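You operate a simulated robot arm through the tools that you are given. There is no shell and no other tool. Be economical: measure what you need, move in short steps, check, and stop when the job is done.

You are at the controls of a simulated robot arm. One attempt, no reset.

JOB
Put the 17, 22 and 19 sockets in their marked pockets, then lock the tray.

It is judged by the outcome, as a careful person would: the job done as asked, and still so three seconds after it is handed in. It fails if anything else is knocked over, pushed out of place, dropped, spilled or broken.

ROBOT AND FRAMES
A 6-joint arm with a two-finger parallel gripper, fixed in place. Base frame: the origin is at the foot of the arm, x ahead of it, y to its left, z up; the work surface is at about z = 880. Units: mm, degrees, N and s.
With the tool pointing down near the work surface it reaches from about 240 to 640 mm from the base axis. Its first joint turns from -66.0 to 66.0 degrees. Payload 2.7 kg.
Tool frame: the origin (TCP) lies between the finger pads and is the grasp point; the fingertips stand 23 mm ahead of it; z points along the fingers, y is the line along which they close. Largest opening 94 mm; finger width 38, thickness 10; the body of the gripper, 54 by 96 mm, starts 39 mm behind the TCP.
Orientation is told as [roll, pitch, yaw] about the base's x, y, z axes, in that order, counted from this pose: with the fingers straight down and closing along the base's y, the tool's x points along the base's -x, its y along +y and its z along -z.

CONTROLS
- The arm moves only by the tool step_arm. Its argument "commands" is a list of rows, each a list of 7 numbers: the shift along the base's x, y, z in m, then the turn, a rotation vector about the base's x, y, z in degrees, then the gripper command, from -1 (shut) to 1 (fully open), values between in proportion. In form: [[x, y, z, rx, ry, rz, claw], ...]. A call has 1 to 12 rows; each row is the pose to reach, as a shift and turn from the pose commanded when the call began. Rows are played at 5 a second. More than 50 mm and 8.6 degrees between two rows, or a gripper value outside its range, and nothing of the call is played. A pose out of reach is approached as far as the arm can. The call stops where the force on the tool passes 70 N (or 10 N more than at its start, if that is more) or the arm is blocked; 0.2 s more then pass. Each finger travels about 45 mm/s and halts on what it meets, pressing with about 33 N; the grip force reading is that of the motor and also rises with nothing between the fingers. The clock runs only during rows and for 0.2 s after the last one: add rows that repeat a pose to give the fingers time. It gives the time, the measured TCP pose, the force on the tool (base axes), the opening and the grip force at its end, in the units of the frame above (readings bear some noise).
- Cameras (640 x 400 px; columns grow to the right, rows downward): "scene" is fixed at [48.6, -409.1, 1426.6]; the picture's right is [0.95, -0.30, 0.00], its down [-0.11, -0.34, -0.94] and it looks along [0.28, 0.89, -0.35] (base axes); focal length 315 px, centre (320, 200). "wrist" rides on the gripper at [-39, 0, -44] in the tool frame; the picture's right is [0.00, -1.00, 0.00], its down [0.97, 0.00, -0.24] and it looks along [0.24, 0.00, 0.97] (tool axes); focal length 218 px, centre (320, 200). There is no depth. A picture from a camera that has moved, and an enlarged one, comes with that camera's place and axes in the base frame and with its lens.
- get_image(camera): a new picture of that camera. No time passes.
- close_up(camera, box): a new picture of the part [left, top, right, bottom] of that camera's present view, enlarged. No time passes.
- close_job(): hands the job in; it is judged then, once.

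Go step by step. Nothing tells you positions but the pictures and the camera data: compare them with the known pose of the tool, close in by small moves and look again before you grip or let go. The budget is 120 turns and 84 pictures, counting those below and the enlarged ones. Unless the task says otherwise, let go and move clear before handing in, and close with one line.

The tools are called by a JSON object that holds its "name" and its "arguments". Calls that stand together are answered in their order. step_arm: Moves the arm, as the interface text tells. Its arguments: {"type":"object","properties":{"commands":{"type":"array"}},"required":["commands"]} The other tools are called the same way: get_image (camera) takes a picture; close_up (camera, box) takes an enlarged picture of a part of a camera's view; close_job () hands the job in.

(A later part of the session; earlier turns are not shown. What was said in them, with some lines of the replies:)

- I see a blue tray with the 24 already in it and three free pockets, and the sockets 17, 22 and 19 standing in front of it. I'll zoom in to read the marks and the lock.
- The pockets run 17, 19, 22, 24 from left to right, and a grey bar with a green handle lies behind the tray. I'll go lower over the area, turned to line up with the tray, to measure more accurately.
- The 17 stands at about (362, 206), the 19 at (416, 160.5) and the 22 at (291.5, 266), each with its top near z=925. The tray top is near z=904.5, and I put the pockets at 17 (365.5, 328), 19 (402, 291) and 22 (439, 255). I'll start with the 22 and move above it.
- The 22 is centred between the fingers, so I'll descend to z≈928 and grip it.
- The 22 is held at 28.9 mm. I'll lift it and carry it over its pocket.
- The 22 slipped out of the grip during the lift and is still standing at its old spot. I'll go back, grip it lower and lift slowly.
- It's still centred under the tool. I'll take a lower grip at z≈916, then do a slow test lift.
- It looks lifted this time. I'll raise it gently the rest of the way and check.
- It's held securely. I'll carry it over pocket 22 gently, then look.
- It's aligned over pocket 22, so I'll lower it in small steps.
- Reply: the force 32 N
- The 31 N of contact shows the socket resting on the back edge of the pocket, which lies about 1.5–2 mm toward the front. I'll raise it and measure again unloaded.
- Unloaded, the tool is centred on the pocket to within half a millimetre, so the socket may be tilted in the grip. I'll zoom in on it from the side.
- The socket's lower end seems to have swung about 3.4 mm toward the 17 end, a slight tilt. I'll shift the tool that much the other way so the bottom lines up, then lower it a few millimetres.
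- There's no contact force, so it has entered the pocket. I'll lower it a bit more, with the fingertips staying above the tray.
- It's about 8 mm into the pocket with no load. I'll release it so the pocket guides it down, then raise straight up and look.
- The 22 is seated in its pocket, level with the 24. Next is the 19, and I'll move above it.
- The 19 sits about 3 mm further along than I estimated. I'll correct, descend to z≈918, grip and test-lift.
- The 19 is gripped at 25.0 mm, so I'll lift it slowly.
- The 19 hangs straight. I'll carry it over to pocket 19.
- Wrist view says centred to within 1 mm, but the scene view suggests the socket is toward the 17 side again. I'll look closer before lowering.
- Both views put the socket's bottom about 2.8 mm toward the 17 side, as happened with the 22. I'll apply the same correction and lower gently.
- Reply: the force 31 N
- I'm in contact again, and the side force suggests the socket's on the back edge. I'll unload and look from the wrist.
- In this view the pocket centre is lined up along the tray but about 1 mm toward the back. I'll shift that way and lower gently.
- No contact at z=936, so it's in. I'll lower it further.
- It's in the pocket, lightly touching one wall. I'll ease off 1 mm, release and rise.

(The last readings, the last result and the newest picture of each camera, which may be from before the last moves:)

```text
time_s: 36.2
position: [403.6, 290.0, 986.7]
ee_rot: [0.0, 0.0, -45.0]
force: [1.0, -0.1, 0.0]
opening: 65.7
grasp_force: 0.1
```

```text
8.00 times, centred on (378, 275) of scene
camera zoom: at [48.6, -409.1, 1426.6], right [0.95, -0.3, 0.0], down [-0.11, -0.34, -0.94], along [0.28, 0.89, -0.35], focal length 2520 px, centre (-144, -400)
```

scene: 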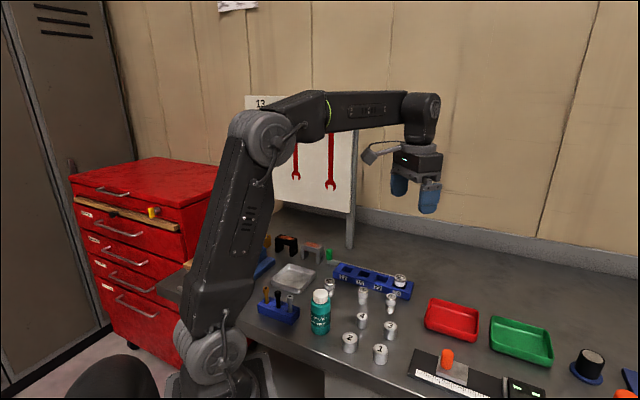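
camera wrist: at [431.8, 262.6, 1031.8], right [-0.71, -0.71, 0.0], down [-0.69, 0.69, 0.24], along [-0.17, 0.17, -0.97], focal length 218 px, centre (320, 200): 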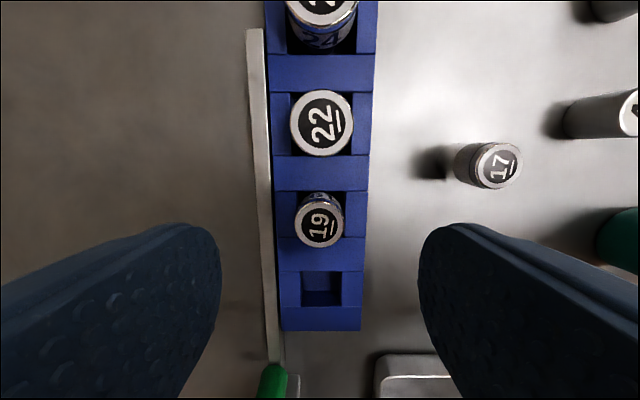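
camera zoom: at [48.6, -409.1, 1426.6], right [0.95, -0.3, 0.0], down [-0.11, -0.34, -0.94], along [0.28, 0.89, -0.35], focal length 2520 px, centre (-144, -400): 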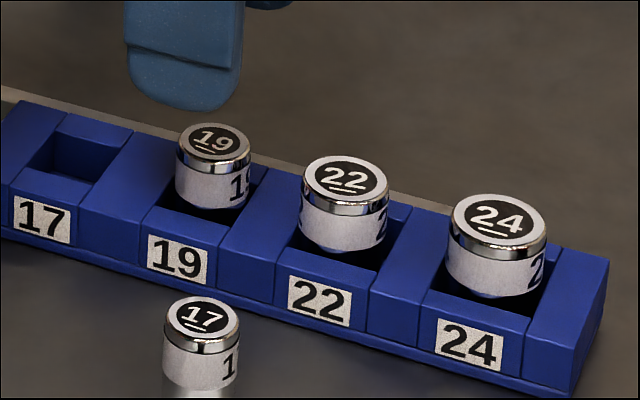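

The 19 is in its pocket. Next is the 17, and I'll move above it.

{"name": "step_arm", "arguments": {"commands": [[-0.014, -0.028, 0, 0, 0, 0, 0.4], [-0.028, -0.056, 0, 0, 0, 0, 0.4], [-0.042, -0.084, 0, 0, 0, 0, 0.4], [-0.042, -0.084, 0, 0, 0, 0, 0.4], [-0.042, -0.084, 0, 0, 0, 0, 0.4]]}}

{"name": "close_up", "arguments": {"camera": "wrist", "box": [240, 150, 400, 250]}}

```text
time_s: 37.4
position: [362.4, 206.4, 985.9]
ee_rot: [0.1, 0.0, -45.0]
force: [0.0, -0.5, 0.0]
opening: 66.2
grasp_force: 0.0
```

```text
4.00 times, centred on (320, 200) of wrist
camera zoom: at [389.9, 179.0, 1031.2], right [-0.71, -0.71, 0.0], down [-0.69, 0.69, 0.24], along [-0.17, 0.17, -0.97], focal length 873 px, centre (320, 200)
```

zoom: 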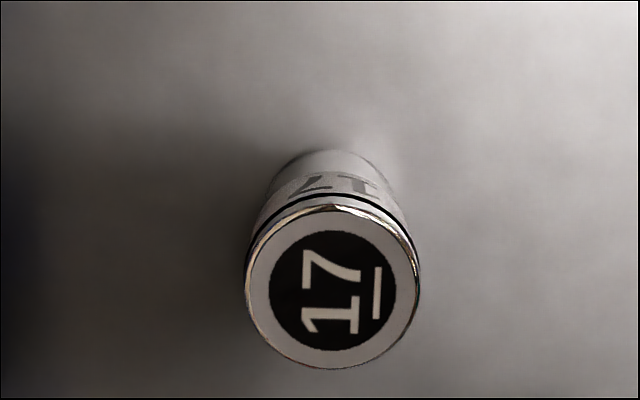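

It's nearly centred. I'll correct 1.6 mm sideways, descend and grip.

{"name": "step_arm", "arguments": {"commands": [[-0.0015, -0.0007, -0.02, 0, 0, 0, 0.4], [-0.0015, -0.0007, -0.045, 0, 0, 0, 0.4], [-0.0015, -0.0007, -0.068, 0, 0, 0, 0.4], [-0.0015, -0.0007, -0.068, 0, 0, 0, 0.4], [-0.0015, -0.0007, -0.068, 0, 0, 0, -0.2], [-0.0015, -0.0007, -0.068, 0, 0, 0, -1], [-0.0015, -0.0007, -0.068, 0, 0, 0, -1], [-0.0015, -0.0007, -0.068, 0, 0, 0, -1], [-0.0015, -0.0007, -0.068, 0, 0, 0, -1]]}}

{"name": "step_arm", "arguments": {"commands": [[0, 0, 0.003, 0, 0, 0, -1], [0, 0, 0.006, 0, 0, 0, -1], [0, 0, 0.01, 0, 0, 0, -1], [0, 0, 0.016, 0, 0, 0, -1], [0, 0, 0.022, 0, 0, 0, -1], [0, 0, 0.028, 0, 0, 0, -1], [0, 0, 0.034, 0, 0, 0, -1], [0, 0, 0.04, 0, 0, 0, -1], [0, 0, 0.046, 0, 0, 0, -1], [0, 0, 0.052, 0, 0, 0, -1], [0, 0, 0.058, 0, 0, 0, -1], [0, 0, 0.058, 0, 0, 0, -1]]}}

{"name": "get_image", "arguments": {"camera": "wrist"}}

```text
time_s: 39.4
position: [360.8, 206.2, 916.9]
ee_rot: [0.1, 0.1, -45.0]
force: [0.3, 0.6, 0.5]
opening: 22.5
grasp_force: 32.8
```

```text
time_s: 42.0
position: [362.3, 205.0, 975.2]
ee_rot: [0.0, 0.0, -45.0]
force: [-0.1, -0.4, -0.6]
opening: 22.8
grasp_force: 32.6
```

```text
39 pictures are left
camera wrist: at [388.8, 177.6, 1019.9], right [-0.71, -0.71, 0.0], down [-0.69, 0.69, 0.24], along [-0.17, 0.17, -0.97], focal length 218 px, centre (320, 200)
```

wrist: 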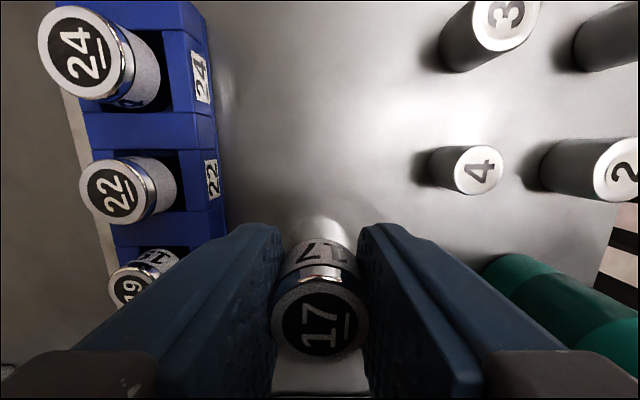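

The 17 is held. I'll carry it over pocket 17 with the offset learned from the other two.

{"name": "step_arm", "arguments": {"commands": [[0, 0.008, 0.002, 0, 0, 0, -1], [0.001, 0.024, 0.002, 0, 0, 0, -1], [0.002, 0.042, 0.002, 0, 0, 0, -1], [0.003, 0.06, 0.002, 0, 0, 0, -1], [0.004, 0.078, 0.002, 0, 0, 0, -1], [0.005, 0.096, 0.002, 0, 0, 0, -1], [0.006, 0.11, 0.0, 0, 0, 0, -1], [0.006, 0.118, -0.005, 0, 0, 0, -1], [0.006, 0.1205, -0.012, 0, 0, 0, -1], [0.006, 0.1205, -0.02, 0, 0, 0, -1], [0.006, 0.1205, -0.03, 0, 0, 0, -1], [0.006, 0.1205, -0.03, 0, 0, 0, -1]]}}

{"name": "close_up", "arguments": {"camera": "wrist", "box": [260, 180, 380, 255]}}

{"name": "close_up", "arguments": {"camera": "scene", "box": [335, 255, 367, 275]}}

```text
time_s: 44.6
position: [365.6, 325.0, 944.7]
ee_rot: [0.0, 0.0, -45.0]
force: [-1.3, 0.1, -1.0]
opening: 22.6
grasp_force: 33.3
```

```text
5.33 times, centred on (320, 218) of wrist
camera zoom: at [394.8, 297.9, 990.0], right [-0.71, -0.71, 0.0], down [-0.69, 0.69, 0.24], along [-0.17, 0.17, -0.97], focal length 1164 px, centre (320, 107)
```

zoom: 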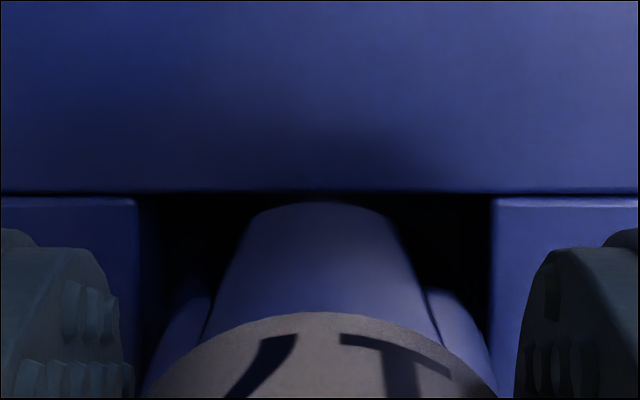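

```text
16.00 times, centred on (351, 265) of scene
camera zoom: at [48.6, -409.1, 1426.6], right [0.95, -0.3, 0.0], down [-0.11, -0.34, -0.94], along [0.28, 0.89, -0.35], focal length 5040 px, centre (-176, -840)
```

zoom: 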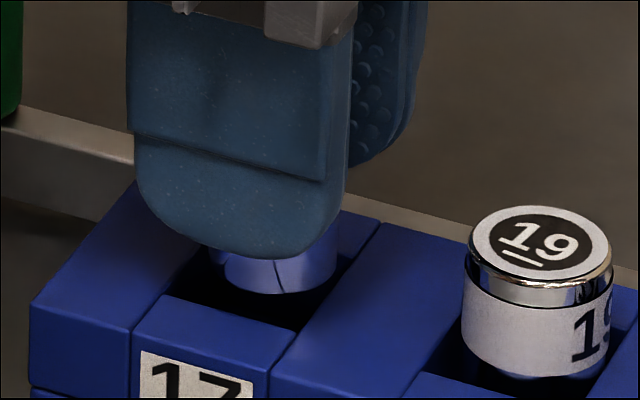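

Both views say the 17's bottom is about 2.2 mm too far toward the 24 end. I'll correct and lower gently.

{"name": "step_arm", "arguments": {"commands": [[-0.0014, 0.0018, 0, 0, 0, 0, -1], [-0.0014, 0.0018, 0, 0, 0, 0, -1], [-0.0014, 0.0018, -0.003, 0, 0, 0, -1], [-0.0014, 0.0018, -0.006, 0, 0, 0, -1], [-0.0014, 0.0018, -0.009, 0, 0, 0, -1], [-0.0014, 0.0018, -0.009, 0, 0, 0, -1]]}}

```text
time_s: 46.0
position: [365.1, 326.3, 936.2]
ee_rot: [0.0, 0.0, -45.0]
force: [-0.7, -0.3, -0.2]
opening: 22.8
grasp_force: 33.0
```

No contact, so I'll go further down, release and rise.

{"name": "step_arm", "arguments": {"commands": [[0, 0, -0.002, 0, 0, 0, -1], [0, 0, -0.004, 0, 0, 0, -1], [0, 0, -0.006, 0, 0, 0, -1], [0, 0, -0.006, 0, 0, 0, -1]]}}

{"name": "close_up", "arguments": {"camera": "scene", "box": [310, 240, 390, 290]}}

```text
time_s: 47.0
position: [364.5, 325.5, 929.2]
ee_rot: [0.0, 0.0, -45.0]
force: [-0.8, 1.1, -1.7]
opening: 22.7
grasp_force: 32.4
```

```text
8.00 times, centred on (350, 265) of scene
camera zoom: at [48.6, -409.1, 1426.6], right [0.95, -0.3, 0.0], down [-0.11, -0.34, -0.94], along [0.28, 0.89, -0.35], focal length 2520 px, centre (80, -320)
```

zoom: 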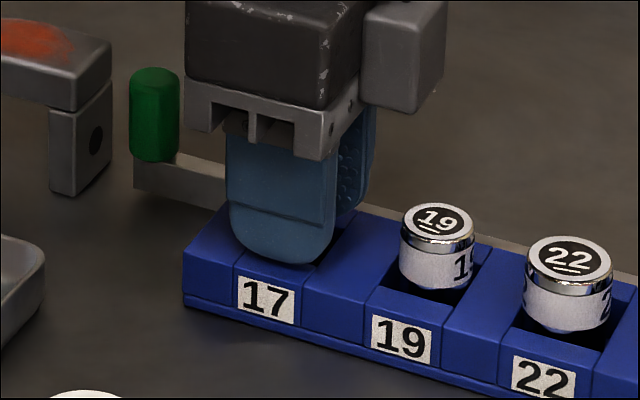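

{"name": "step_arm", "arguments": {"commands": [[0, 0, 0, 0, 0, 0, -0.2], [0, 0, 0, 0, 0, 0, 0], [0, 0, 0, 0, 0, 0, 0.1], [0, 0, 0, 0, 0, 0, 0.2], [0, 0, 0.025, 0, 0, 0, 0.2], [0, 0, 0.055, 0, 0, 0, 0.2], [0, 0, 0.085, 0, 0, 0, 0.2], [0, 0, 0.085, 0, 0, 0, 0.2]]}}

{"name": "get_image", "arguments": {"camera": "wrist"}}

{"name": "close_up", "arguments": {"camera": "scene", "box": [310, 240, 420, 309]}}

```text
time_s: 48.8
position: [364.7, 325.6, 1015.3]
ee_rot: [0.0, 0.1, -45.1]
force: [0.2, -0.8, 0.3]
opening: 56.8
grasp_force: 0.1
```

```text
35 pictures are left
camera wrist: at [393.4, 298.6, 1060.5], right [-0.71, -0.71, 0.0], down [-0.69, 0.69, 0.24], along [-0.17, 0.17, -0.97], focal length 218 px, centre (320, 200)
```

wrist: 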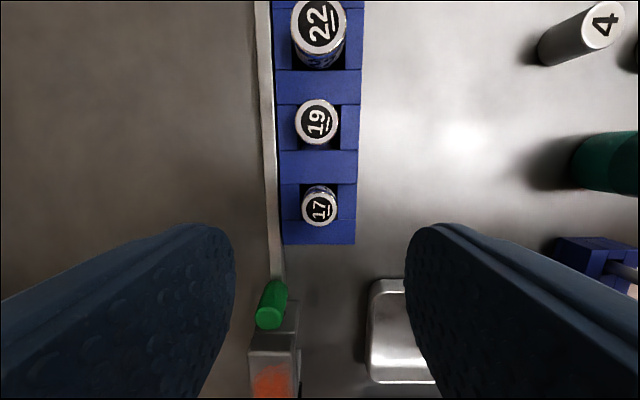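

```text
5.80 times, centred on (365, 274) of scene
camera zoom: at [48.6, -409.1, 1426.6], right [0.95, -0.3, 0.0], down [-0.11, -0.34, -0.94], along [0.28, 0.89, -0.35], focal length 1826 px, centre (59, -232)
```

zoom: 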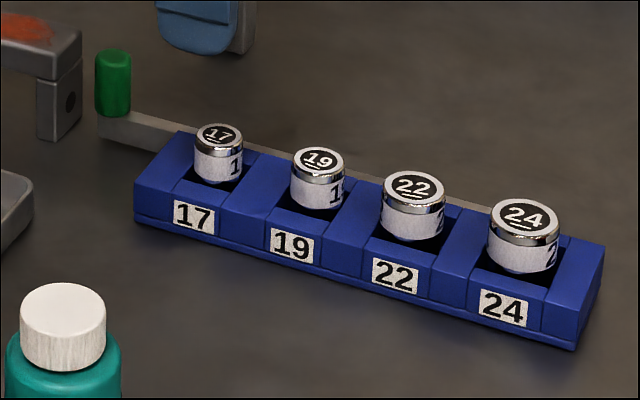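

All three sockets are in. Now for the lock: I'll look closely at the green knob, the bar and the block next to it.

{"name": "close_up", "arguments": {"camera": "wrist", "box": [230, 230, 350, 390]}}

{"name": "close_up", "arguments": {"camera": "scene", "box": [295, 240, 351, 275]}}

{"name": "close_up", "arguments": {"camera": "wrist", "box": [240, 0, 340, 62]}}

```text
2.50 times, centred on (290, 310) of wrist
camera zoom: at [393.4, 298.6, 1060.5], right [-0.71, -0.71, 0.0], down [-0.69, 0.69, 0.24], along [-0.17, 0.17, -0.97], focal length 546 px, centre (395, -75)
```

zoom: 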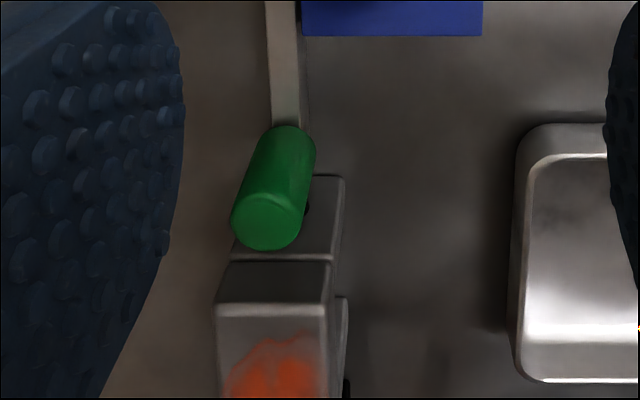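

```text
11.43 times, centred on (323, 258) of scene
camera zoom: at [48.6, -409.1, 1426.6], right [0.95, -0.3, 0.0], down [-0.11, -0.34, -0.94], along [0.28, 0.89, -0.35], focal length 3600 px, centre (286, -457)
```

zoom: 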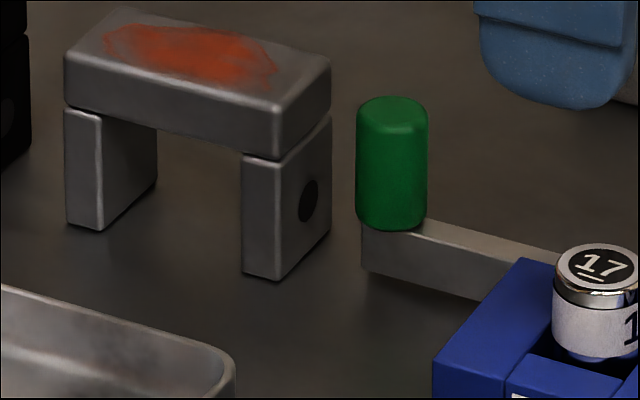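

```text
6.40 times, centred on (290, 31) of wrist
camera zoom: at [393.4, 298.6, 1060.5], right [-0.71, -0.71, 0.0], down [-0.69, 0.69, 0.24], along [-0.17, 0.17, -0.97], focal length 1397 px, centre (512, 1282)
```

zoom: 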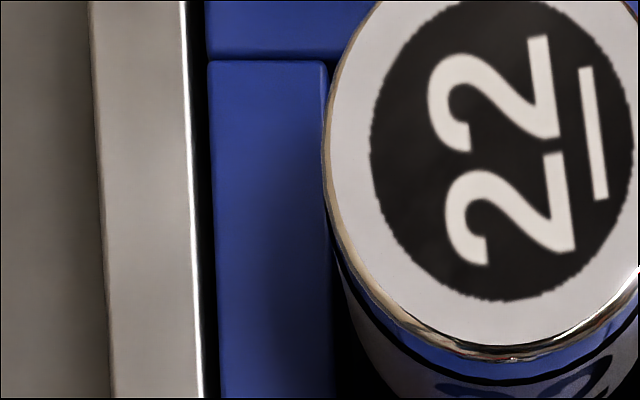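

The knob stands at about (336, 409) on the bar, z≈902–932, with the block's face about 11 mm behind it. The bar looks like it slides along the tray toward the 24 end. I'll hover over the knob, offset a little away from the block, and check.

{"name": "step_arm", "arguments": {"commands": [[-0.006, 0.02, -0.005, 0, 0, 0, 0.2], [-0.012, 0.04, -0.015, 0, 0, 0, 0.2], [-0.018, 0.06, -0.025, 0, 0, 0, 0.2], [-0.0225, 0.0776, -0.035, 0, 0, 0, 0.2], [-0.0225, 0.0776, -0.035, 0, 0, 0, 0.2]]}}

{"name": "get_image", "arguments": {"camera": "wrist"}}

{"name": "close_up", "arguments": {"camera": "scene", "box": [290, 225, 370, 275]}}

```text
time_s: 50.0
position: [341.8, 403.5, 978.8]
ee_rot: [0.0, 0.0, -45.0]
force: [0.0, -0.5, 0.5]
opening: 56.6
grasp_force: 0.0
```

```text
30 pictures are left
camera wrist: at [369.7, 377.9, 1024.0], right [-0.71, -0.71, 0.0], down [-0.69, 0.69, 0.24], along [-0.17, 0.17, -0.97], focal length 218 px, centre (320, 200)
```

wrist: 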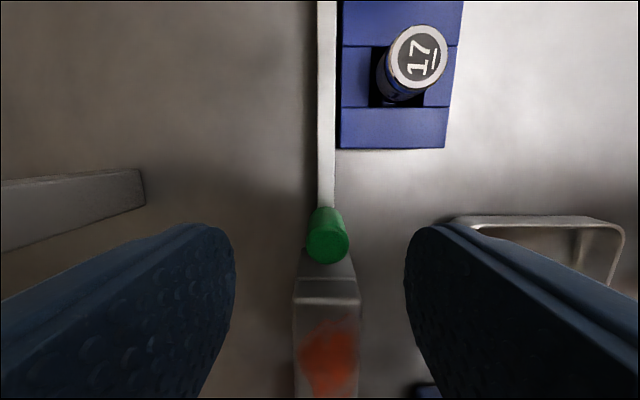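

```text
8.00 times, centred on (330, 250) of scene
camera zoom: at [48.6, -409.1, 1426.6], right [0.95, -0.3, 0.0], down [-0.11, -0.34, -0.94], along [0.28, 0.89, -0.35], focal length 2520 px, centre (240, -200)
```

zoom: 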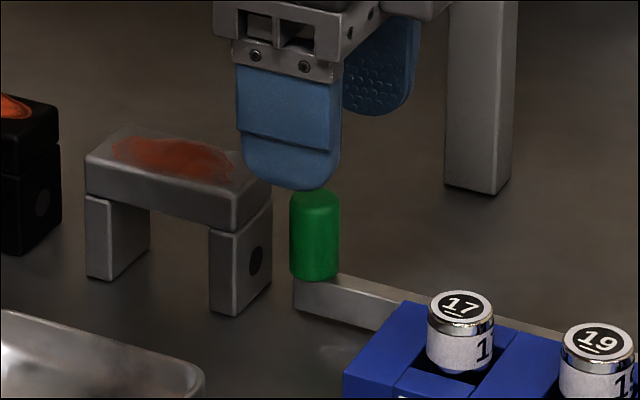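

The knob is 4 mm off sideways. I'll correct that, lower beside it in steps and look before closing.

{"name": "step_arm", "arguments": {"commands": [[0.0002, -0.0054, -0.01, 0, 0, 0, 0.2], [0.0002, -0.0054, -0.022, 0, 0, 0, 0.2], [0.0002, -0.0054, -0.034, 0, 0, 0, 0.2], [0.0002, -0.0054, -0.046, 0, 0, 0, 0.2], [0.0002, -0.0054, -0.046, 0, 0, 0, 0.2]]}}

{"name": "get_image", "arguments": {"camera": "wrist"}}

{"name": "close_up", "arguments": {"camera": "scene", "box": [290, 225, 370, 275]}}

```text
time_s: 51.2
position: [342.7, 399.1, 933.2]
ee_rot: [0.0, 0.0, -45.0]
force: [0.2, -0.7, 0.7]
opening: 56.5
grasp_force: 0.0
```

```text
28 pictures are left
camera wrist: at [370.2, 372.5, 978.4], right [-0.71, -0.71, 0.0], down [-0.69, 0.69, 0.24], along [-0.17, 0.17, -0.97], focal length 218 px, centre (320, 200)
```

wrist: 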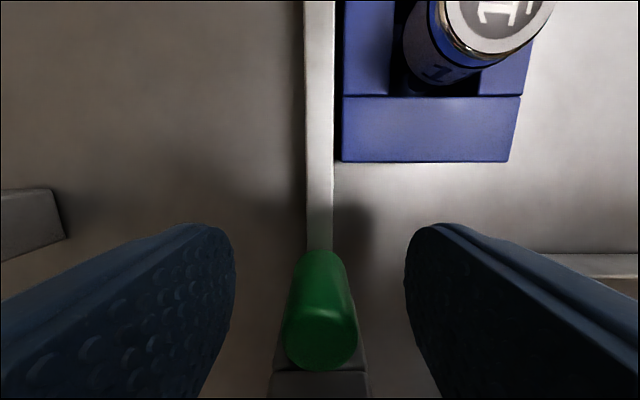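

```text
8.00 times, centred on (330, 250) of scene
camera zoom: at [48.6, -409.1, 1426.6], right [0.95, -0.3, 0.0], down [-0.11, -0.34, -0.94], along [0.28, 0.89, -0.35], focal length 2520 px, centre (240, -200)
```

zoom: 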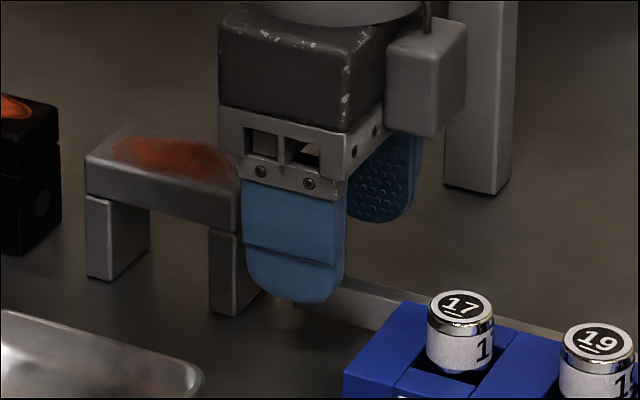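

The knob is centred between the fingers. I'll close on it.

{"name": "step_arm", "arguments": {"commands": [[0, 0, 0, 0, 0, 0, -0.3], [0, 0, 0, 0, 0, 0, -0.6], [0, 0, 0, 0, 0, 0, -1], [0, 0, 0, 0, 0, 0, -1], [0, 0, 0, 0, 0, 0, -1]]}}

{"name": "step_arm", "arguments": {"commands": [[0.0014, -0.0014, 0, 0, 0, 0, -1], [0.0035, -0.0035, 0, 0, 0, 0, -1], [0.0057, -0.0057, 0, 0, 0, 0, -1], [0.0057, -0.0057, 0, 0, 0, 0, -1]]}}

{"name": "get_image", "arguments": {"camera": "wrist"}}

```text
time_s: 52.4
position: [342.6, 399.3, 933.6]
ee_rot: [0.0, -0.1, -44.8]
force: [3.1, 2.4, -0.8]
opening: 19.2
grasp_force: 44.8
```

```text
time_s: 53.4
position: [348.4, 394.4, 933.5]
ee_rot: [-0.2, 0.0, -45.0]
force: [-1.2, -2.2, -5.1]
opening: 19.1
grasp_force: 44.8
```

```text
26 pictures are left
camera wrist: at [376.6, 366.2, 978.5], right [-0.71, -0.71, 0.0], down [-0.69, 0.69, 0.24], along [-0.17, 0.17, -0.97], focal length 218 px, centre (320, 200)
```

wrist: 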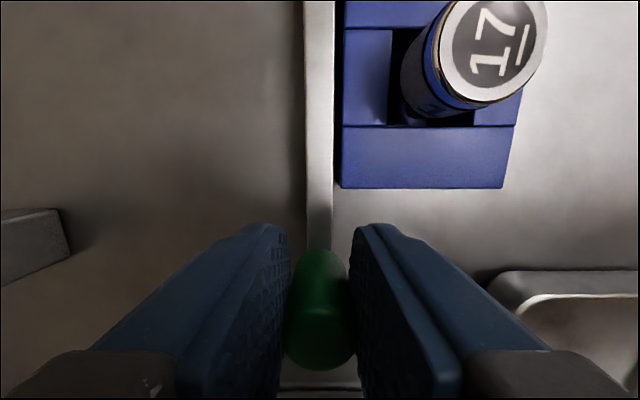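

The bar slides freely with the knob toward the 24 end. I'll continue gently.

{"name": "step_arm", "arguments": {"commands": [[0.002, -0.002, 0, 0, 0, 0, -1], [0.004, -0.004, 0, 0, 0, 0, -1], [0.006, -0.006, 0, 0, 0, 0, -1], [0.008, -0.008, 0, 0, 0, 0, -1], [0.01, -0.01, 0, 0, 0, 0, -1], [0.01, -0.01, 0, 0, 0, 0, -1]]}}

{"name": "close_up", "arguments": {"camera": "scene", "box": [300, 230, 428, 310]}}

```text
time_s: 54.8
position: [359.4, 383.1, 931.3]
ee_rot: [-0.1, 0.1, -45.1]
force: [5.3, 4.3, -23.3]
opening: 19.4
grasp_force: 45.1
```

```text
5.00 times, centred on (364, 270) of scene
camera zoom: at [49.0, -408.7, 1426.7], right [0.95, -0.3, 0.0], down [-0.11, -0.34, -0.94], along [0.28, 0.89, -0.35], focal length 1575 px, centre (100, -150)
```

zoom: 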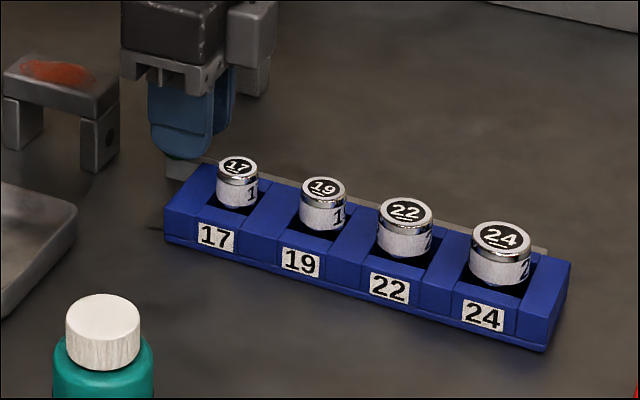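

It has moved about 23 mm with a growing downward pull, so I'll look before continuing.

{"name": "get_image", "arguments": {"camera": "wrist"}}

{"name": "close_up", "arguments": {"camera": "scene", "box": [320, 245, 360, 270]}}

```text
24 pictures are left
camera wrist: at [386.3, 356.5, 978.6], right [-0.71, -0.71, 0.0], down [-0.69, 0.69, 0.24], along [-0.17, 0.17, -0.97], focal length 218 px, centre (320, 200)
```

wrist: 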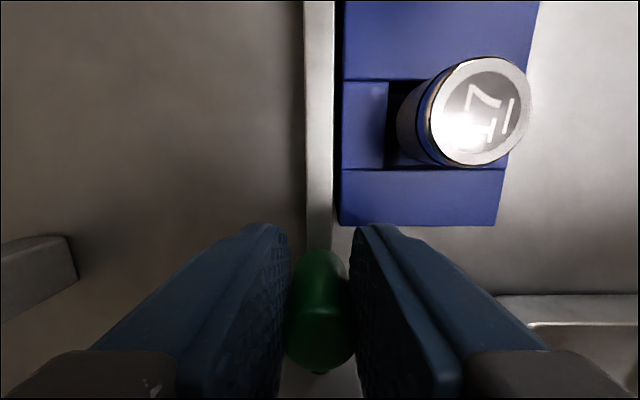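

```text
16.00 times, centred on (340, 258) of scene
camera zoom: at [49.0, -408.7, 1426.7], right [0.95, -0.3, 0.0], down [-0.11, -0.34, -0.94], along [0.28, 0.89, -0.35], focal length 5040 px, centre (0, -720)
```

zoom: 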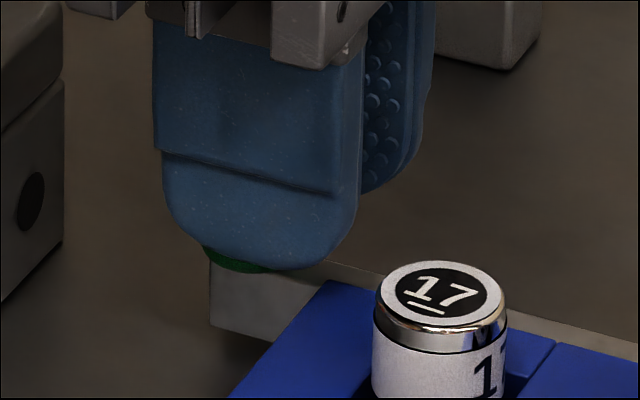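

The downward pull looks like built-up grip preload. I'll release slightly, re-grip to relieve it, and continue.

{"name": "step_arm", "arguments": {"commands": [[0, 0, 0, 0, 0, 0, -0.4], [0, 0, 0, 0, 0, 0, -0.4], [0, 0, 0, 0, 0, 0, -0.4]]}}

{"name": "step_arm", "arguments": {"commands": [[0, 0, 0, 0, 0, 0, -1], [0, 0, 0, 0, 0, 0, -1], [0, 0, 0, 0, 0, 0, -1]]}}

{"name": "step_arm", "arguments": {"commands": [[0.002, -0.002, 0, 0, 0, 0, -1], [0.004, -0.004, 0, 0, 0, 0, -1], [0.006, -0.006, 0, 0, 0, 0, -1], [0.006, -0.006, 0, 0, 0, 0, -1]]}}

{"name": "close_up", "arguments": {"camera": "scene", "box": [300, 230, 428, 310]}}

```text
time_s: 55.6
position: [359.0, 383.1, 934.6]
ee_rot: [0.0, -0.1, -45.0]
force: [0.0, -0.5, 0.4]
opening: 28.2
grasp_force: 0.2
```

```text
time_s: 56.4
position: [358.3, 383.9, 935.0]
ee_rot: [0.0, 0.0, -45.0]
force: [2.9, 3.4, 2.1]
opening: 19.3
grasp_force: 45.2
```

```text
time_s: 57.4
position: [361.8, 381.7, 933.4]
ee_rot: [0.0, 0.2, -44.8]
force: [-29.6, 20.5, 9.6]
opening: 19.3
grasp_force: 45.1
```

```text
5.00 times, centred on (364, 270) of scene
camera zoom: at [47.7, -408.6, 1426.8], right [0.95, -0.3, 0.0], down [-0.11, -0.34, -0.94], along [0.28, 0.89, -0.35], focal length 1575 px, centre (100, -150)
```

zoom: 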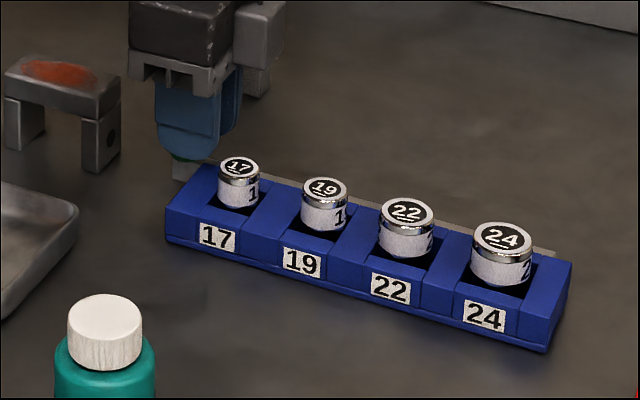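

There's now about 36 N opposing the slide after about 27 mm of travel, probably the end stop. I'll press a little more to seat it, then let go and look.

{"name": "step_arm", "arguments": {"commands": [[0.001, -0.001, 0, 0, 0, 0, -1], [0.002, -0.002, 0, 0, 0, 0, -1], [0.002, -0.002, 0, 0, 0, 0, -1]]}}

{"name": "close_up", "arguments": {"camera": "scene", "box": [320, 245, 360, 270]}}

```text
time_s: 58.2
position: [363.8, 380.2, 933.9]
ee_rot: [0.0, 0.3, -44.8]
force: [-27.1, 24.5, 6.3]
opening: 19.4
grasp_force: 44.5
```

```text
16.00 times, centred on (340, 258) of scene
camera zoom: at [47.8, -408.5, 1426.8], right [0.95, -0.3, 0.0], down [-0.11, -0.34, -0.94], along [0.28, 0.89, -0.35], focal length 5040 px, centre (0, -720)
```

zoom: 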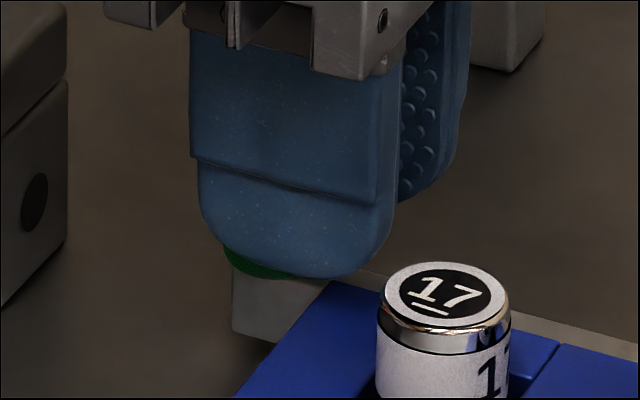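

The force holds at 36 N with the fingers starting to slip, so the bar's at its stop. I'll release, rise and check.

{"name": "step_arm", "arguments": {"commands": [[-0.002, 0.002, 0, 0, 0, 0, -1], [-0.003, 0.003, 0, 0, 0, 0, -0.4], [-0.003, 0.003, 0, 0, 0, 0, -0.4], [-0.003, 0.003, 0, 0, 0, 0, -0.35], [-0.003, 0.003, 0.02, 0, 0, 0, -0.35], [-0.003, 0.003, 0.05, 0, 0, 0, -0.35], [-0.003, 0.003, 0.09, 0, 0, 0, 0], [-0.003, 0.003, 0.13, 0, 0, 0, 0], [-0.003, 0.003, 0.13, 0, 0, 0, 0]]}}

{"name": "get_image", "arguments": {"camera": "wrist"}}

{"name": "close_up", "arguments": {"camera": "scene", "box": [310, 240, 420, 309]}}

```text
time_s: 60.2
position: [365.6, 379.7, 1063.6]
ee_rot: [0.0, 0.0, -45.1]
force: [0.1, 0.1, 0.3]
opening: 47.0
grasp_force: 0.0
```

```text
20 pictures are left
camera wrist: at [393.0, 352.0, 1109.1], right [-0.71, -0.71, 0.0], down [-0.69, 0.69, 0.24], along [-0.17, 0.17, -0.97], focal length 218 px, centre (320, 200)
```

wrist: 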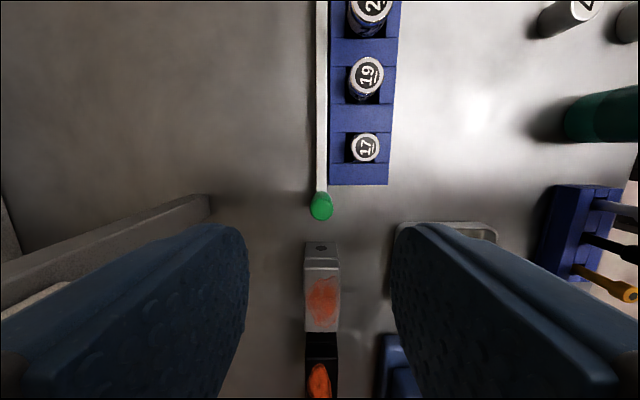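

```text
5.80 times, centred on (365, 274) of scene
camera zoom: at [48.6, -409.1, 1426.6], right [0.95, -0.3, 0.0], down [-0.11, -0.34, -0.94], along [0.28, 0.89, -0.35], focal length 1826 px, centre (59, -232)
```

zoom: 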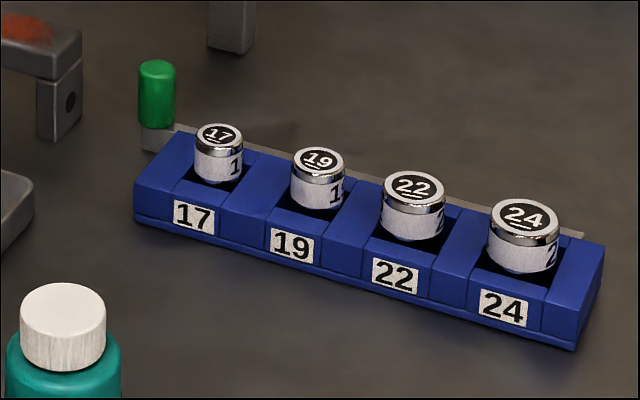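

The bar has moved about 27 mm and stayed put, and the sockets and tray haven't shifted. I'll look at both ends to see whether it's fully home.

{"name": "close_up", "arguments": {"camera": "scene", "box": [330, 248, 362, 268]}}

{"name": "close_up", "arguments": {"camera": "scene", "box": [388, 262, 420, 282]}}

{"name": "close_up", "arguments": {"camera": "wrist", "box": [280, 120, 400, 220]}}

```text
16.00 times, centred on (346, 258) of scene
camera zoom: at [48.6, -409.1, 1426.6], right [0.95, -0.3, 0.0], down [-0.11, -0.34, -0.94], along [0.28, 0.89, -0.35], focal length 5040 px, centre (-96, -728)
```

zoom: 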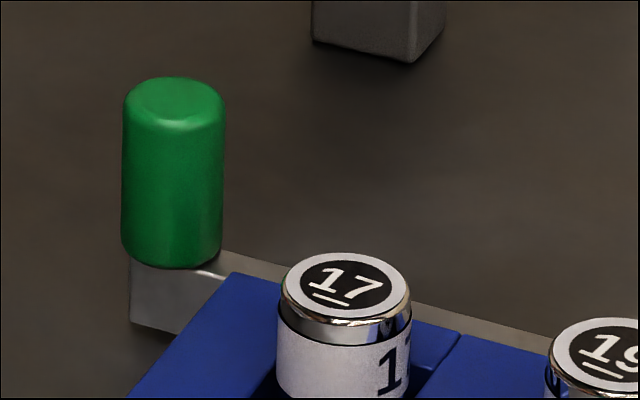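

```text
16.00 times, centred on (404, 272) of scene
camera zoom: at [48.6, -409.1, 1426.6], right [0.95, -0.3, 0.0], down [-0.11, -0.34, -0.94], along [0.28, 0.89, -0.35], focal length 5040 px, centre (-1024, -952)
```

zoom: 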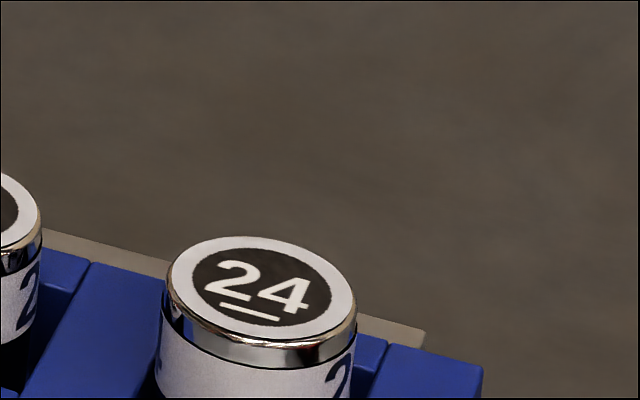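

```text
4.00 times, centred on (340, 170) of wrist
camera zoom: at [393.0, 352.0, 1109.1], right [-0.71, -0.71, 0.0], down [-0.69, 0.69, 0.24], along [-0.17, 0.17, -0.97], focal length 873 px, centre (240, 320)
```

zoom: 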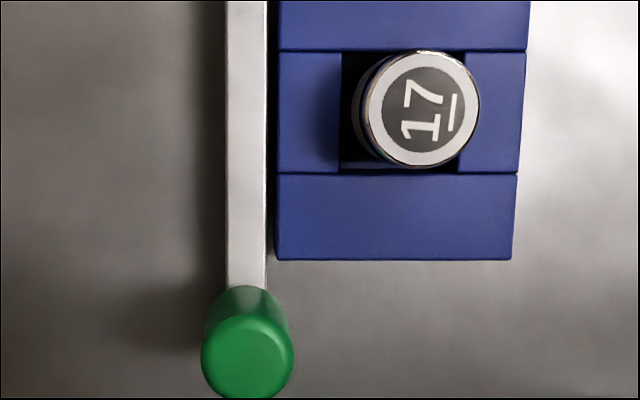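

The bar's right end stops about 12 mm short of the tray's end, and the 36 N was limited by finger slip. To be sure it's home, I'll turn the tool 90° and push the knob firmly from behind with closed fingers.

{"name": "step_arm", "arguments": {"commands": [[0, 0, 0, 0, 0, 8.2, -1], [0, 0, 0, 0, 0, 16.4, -1], [0, 0, 0, 0, 0, 24.6, -1], [0, 0, 0, 0, 0, 32.8, -1], [0, 0, 0, 0, 0, 41, -1], [0, 0, 0, 0, 0, 49.2, -1], [0, 0, 0, 0, 0, 57.4, -1], [0, 0, 0, 0, 0, 65.6, -1], [0, 0, 0, 0, 0, 73.8, -1], [0, 0, 0, 0, 0, 82, -1], [0, 0, 0, 0, 0, 90, -1], [0, 0, 0, 0, 0, 90, -1]]}}

{"name": "get_image", "arguments": {"camera": "wrist"}}

```text
time_s: 62.8
position: [363.9, 379.6, 1063.7]
ee_rot: [0.1, 0.0, 45.2]
force: [0.3, 0.2, 0.2]
opening: 0.0
grasp_force: 32.8
```

```text
15 pictures are left
camera wrist: at [391.7, 406.1, 1109.2], right [0.71, -0.71, 0.0], down [-0.68, -0.69, 0.24], along [-0.17, -0.17, -0.97], focal length 218 px, centre (320, 200)
```

wrist: 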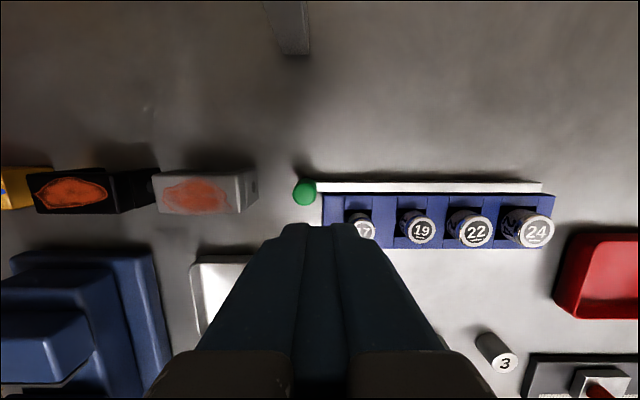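

Seen from this side there's room behind the knob. I'll move to hover over the gap between knob and block and verify.

{"name": "step_arm", "arguments": {"commands": [[-0.01, 0.011, -0.02, 0, 0, 0, -1], [-0.0246, 0.0264, -0.05, 0, 0, 0, -1], [-0.0246, 0.0264, -0.075, 0, 0, 0, -1], [-0.0246, 0.0264, -0.09, 0, 0, 0, -1], [-0.0246, 0.0264, -0.09, 0, 0, 0, -1]]}}

{"name": "get_image", "arguments": {"camera": "wrist"}}

{"name": "close_up", "arguments": {"camera": "scene", "box": [300, 225, 380, 275]}}

```text
time_s: 64.0
position: [339.2, 404.7, 973.3]
ee_rot: [0.0, -0.1, 45.0]
force: [0.1, 0.0, 0.7]
opening: 0.0
grasp_force: 32.8
```

```text
14 pictures are left
camera wrist: at [366.8, 432.4, 1019.2], right [0.71, -0.71, 0.0], down [-0.69, -0.69, 0.24], along [-0.17, -0.17, -0.97], focal length 218 px, centre (320, 200)
```

wrist: 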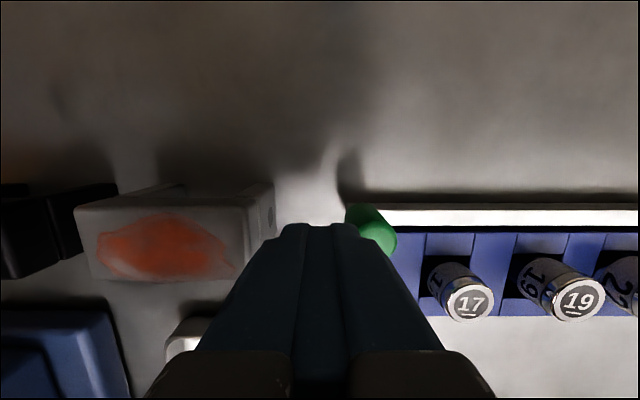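

```text
8.00 times, centred on (340, 250) of scene
camera zoom: at [48.6, -409.1, 1426.6], right [0.95, -0.3, 0.0], down [-0.11, -0.34, -0.94], along [0.28, 0.89, -0.35], focal length 2520 px, centre (160, -200)
```

zoom: 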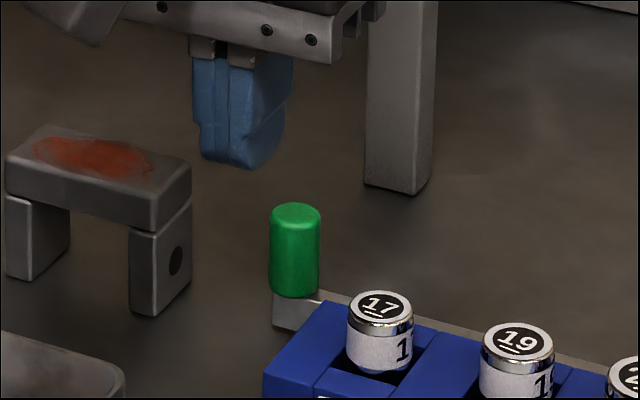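

There's about 20 mm to the block and 3 mm to the knob. I'll lower between them and push the knob until it firmly stops.

{"name": "step_arm", "arguments": {"commands": [[0, 0, -0.015, 0, 0, 0, -1], [0, 0, -0.03, 0, 0, 0, -1], [0, 0, -0.042, 0, 0, 0, -1], [0, 0, -0.042, 0, 0, 0, -1]]}}

{"name": "step_arm", "arguments": {"commands": [[0.001, -0.001, -0.0, 0, 0, 0, -1], [0.002, -0.002, 0, 0, 0, 0, -1], [0.003, -0.003, 0, 0, 0, 0, -1], [0.004, -0.004, 0, 0, 0, 0, -1], [0.004, -0.004, 0, 0, 0, 0, -1]]}}

```text
time_s: 65.0
position: [339.4, 404.3, 928.6]
ee_rot: [0.0, 0.4, 44.9]
force: [-0.7, -0.8, 0.8]
opening: 0.1
grasp_force: 32.9
```

```text
time_s: 66.2
position: [341.1, 403.2, 929.9]
ee_rot: [0.2, 0.0, 45.2]
force: [-17.8, 27.9, -13.7]
opening: 0.0
grasp_force: 32.6
```

I'm in contact with the knob at about 33 N. I'll push a little harder.

{"name": "step_arm", "arguments": {"commands": [[0.001, -0.001, 0, 0, 0, 0, -1], [0.0015, -0.0015, 0, 0, 0, 0, -1], [0.0015, -0.0015, 0, 0, 0, 0, -1]]}}

{"name": "close_up", "arguments": {"camera": "scene", "box": [310, 235, 420, 304]}}

```text
time_s: 67.0
position: [341.3, 402.8, 931.8]
ee_rot: [0.2, 0.1, 45.2]
force: [-26.9, 25.8, -7.6]
opening: 0.0
grasp_force: 32.8
```

```text
5.80 times, centred on (365, 270) of scene
camera zoom: at [48.0, -408.3, 1426.9], right [0.95, -0.3, 0.0], down [-0.11, -0.34, -0.94], along [0.28, 0.89, -0.35], focal length 1826 px, centre (59, -203)
```

zoom: 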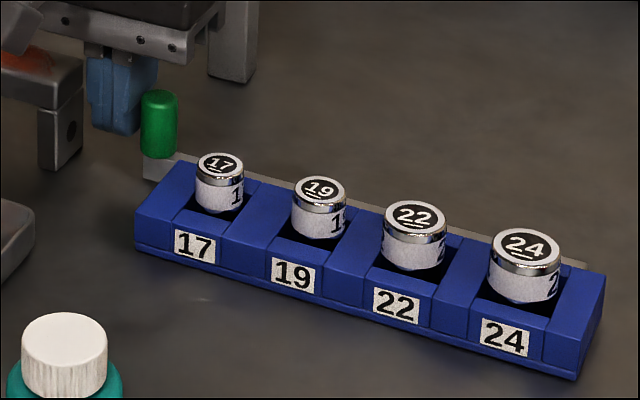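

The bar isn't moving, which looks like a hard stop. One more press to about 55 N to confirm.

{"name": "step_arm", "arguments": {"commands": [[0.0015, -0.0015, 0, 0, 0, 0, -1], [0.003, -0.003, 0, 0, 0, 0, -1], [0.003, -0.003, 0, 0, 0, 0, -1]]}}

{"name": "close_up", "arguments": {"camera": "scene", "box": [310, 235, 420, 304]}}

```text
time_s: 67.8
position: [340.5, 403.2, 931.5]
ee_rot: [0.5, 0.1, 45.3]
force: [-40.3, 31.8, -1.7]
opening: 0.0
grasp_force: 33.5
```

```text
5.80 times, centred on (365, 270) of scene
camera zoom: at [47.6, -408.2, 1426.9], right [0.95, -0.3, 0.0], down [-0.11, -0.34, -0.94], along [0.28, 0.89, -0.35], focal length 1826 px, centre (59, -203)
```

zoom: 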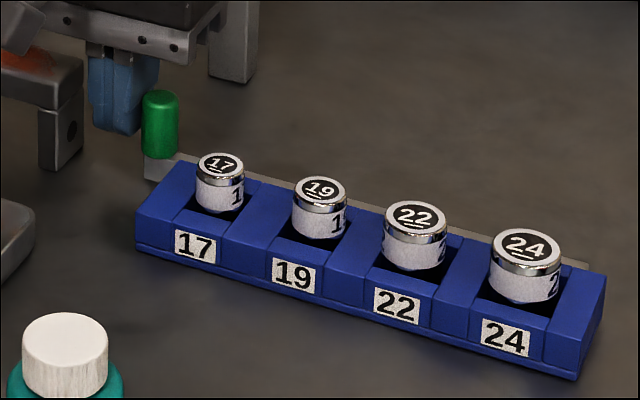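

It holds at 51 N with no motion, so the slide is home. I'll back off, rise clear and do a final check.

{"name": "step_arm", "arguments": {"commands": [[-0.004, 0.004, 0, 0, 0, 0, -1], [-0.0095, 0.0095, 0, 0, 0, 0, -1], [-0.0095, 0.0095, 0, 0, 0, 0, -1], [-0.0095, 0.0095, 0.03, 0, 0, 0, -1], [-0.0095, 0.0095, 0.07, 0, 0, 0, -1], [-0.0095, 0.0095, 0.11, 0, 0, 0, -1], [-0.0095, 0.0095, 0.15, 0, 0, 0, -1], [-0.0095, 0.0095, 0.15, 0, 0, 0, -1]]}}

{"name": "get_image", "arguments": {"camera": "scene"}}

{"name": "close_up", "arguments": {"camera": "scene", "box": [290, 235, 420, 316]}}

{"name": "get_image", "arguments": {"camera": "wrist"}}

```text
time_s: 69.6
position: [337.4, 408.2, 1083.3]
ee_rot: [0.0, 0.0, 45.0]
force: [-0.2, 0.0, 0.5]
opening: 0.0
grasp_force: 33.0
```

```text
10 pictures are left
```

scene: 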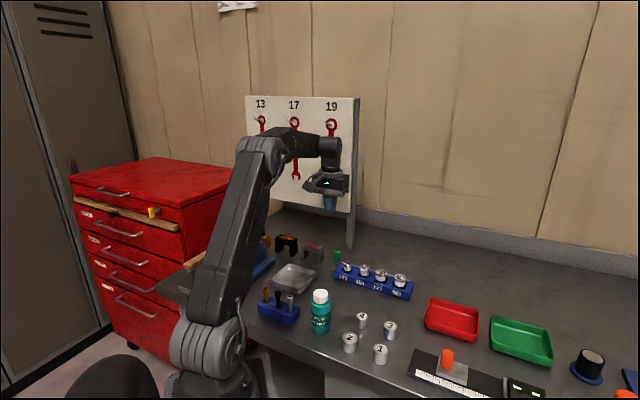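

```text
4.92 times, centred on (355, 276) of scene
camera zoom: at [48.6, -409.1, 1426.6], right [0.95, -0.3, 0.0], down [-0.11, -0.34, -0.94], along [0.28, 0.89, -0.35], focal length 1551 px, centre (148, -172)
```

zoom: 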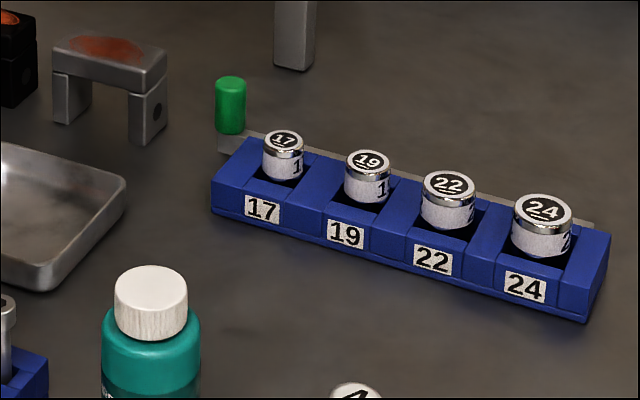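

```text
8 pictures are left
camera wrist: at [366.4, 435.3, 1128.4], right [0.71, -0.71, 0.0], down [-0.69, -0.69, 0.24], along [-0.17, -0.17, -0.97], focal length 218 px, centre (320, 200)
```

wrist: 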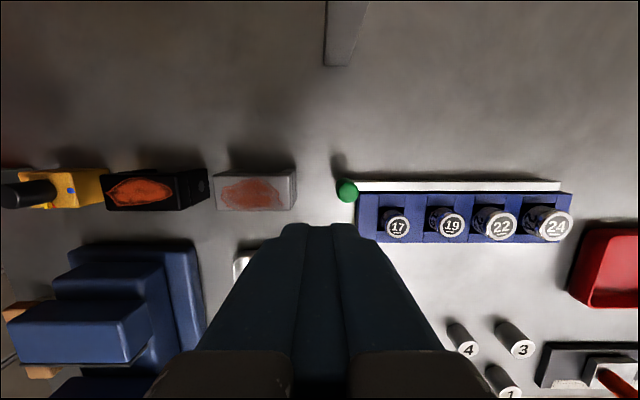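

All four sockets are upright in their marked pockets, the locking bar is against its stop, nothing else has moved and the arm is clear. I'm handing the job in.

{"name": "close_job", "arguments": {}}

```text
The job is handed in.
```

The 17, 22 and 19 sockets are in their marked pockets, and the locking bar is slid about 27 mm to a firm stop that held against a 51 N push; I took that stop as locked, since nothing on the tray marks the locked position.
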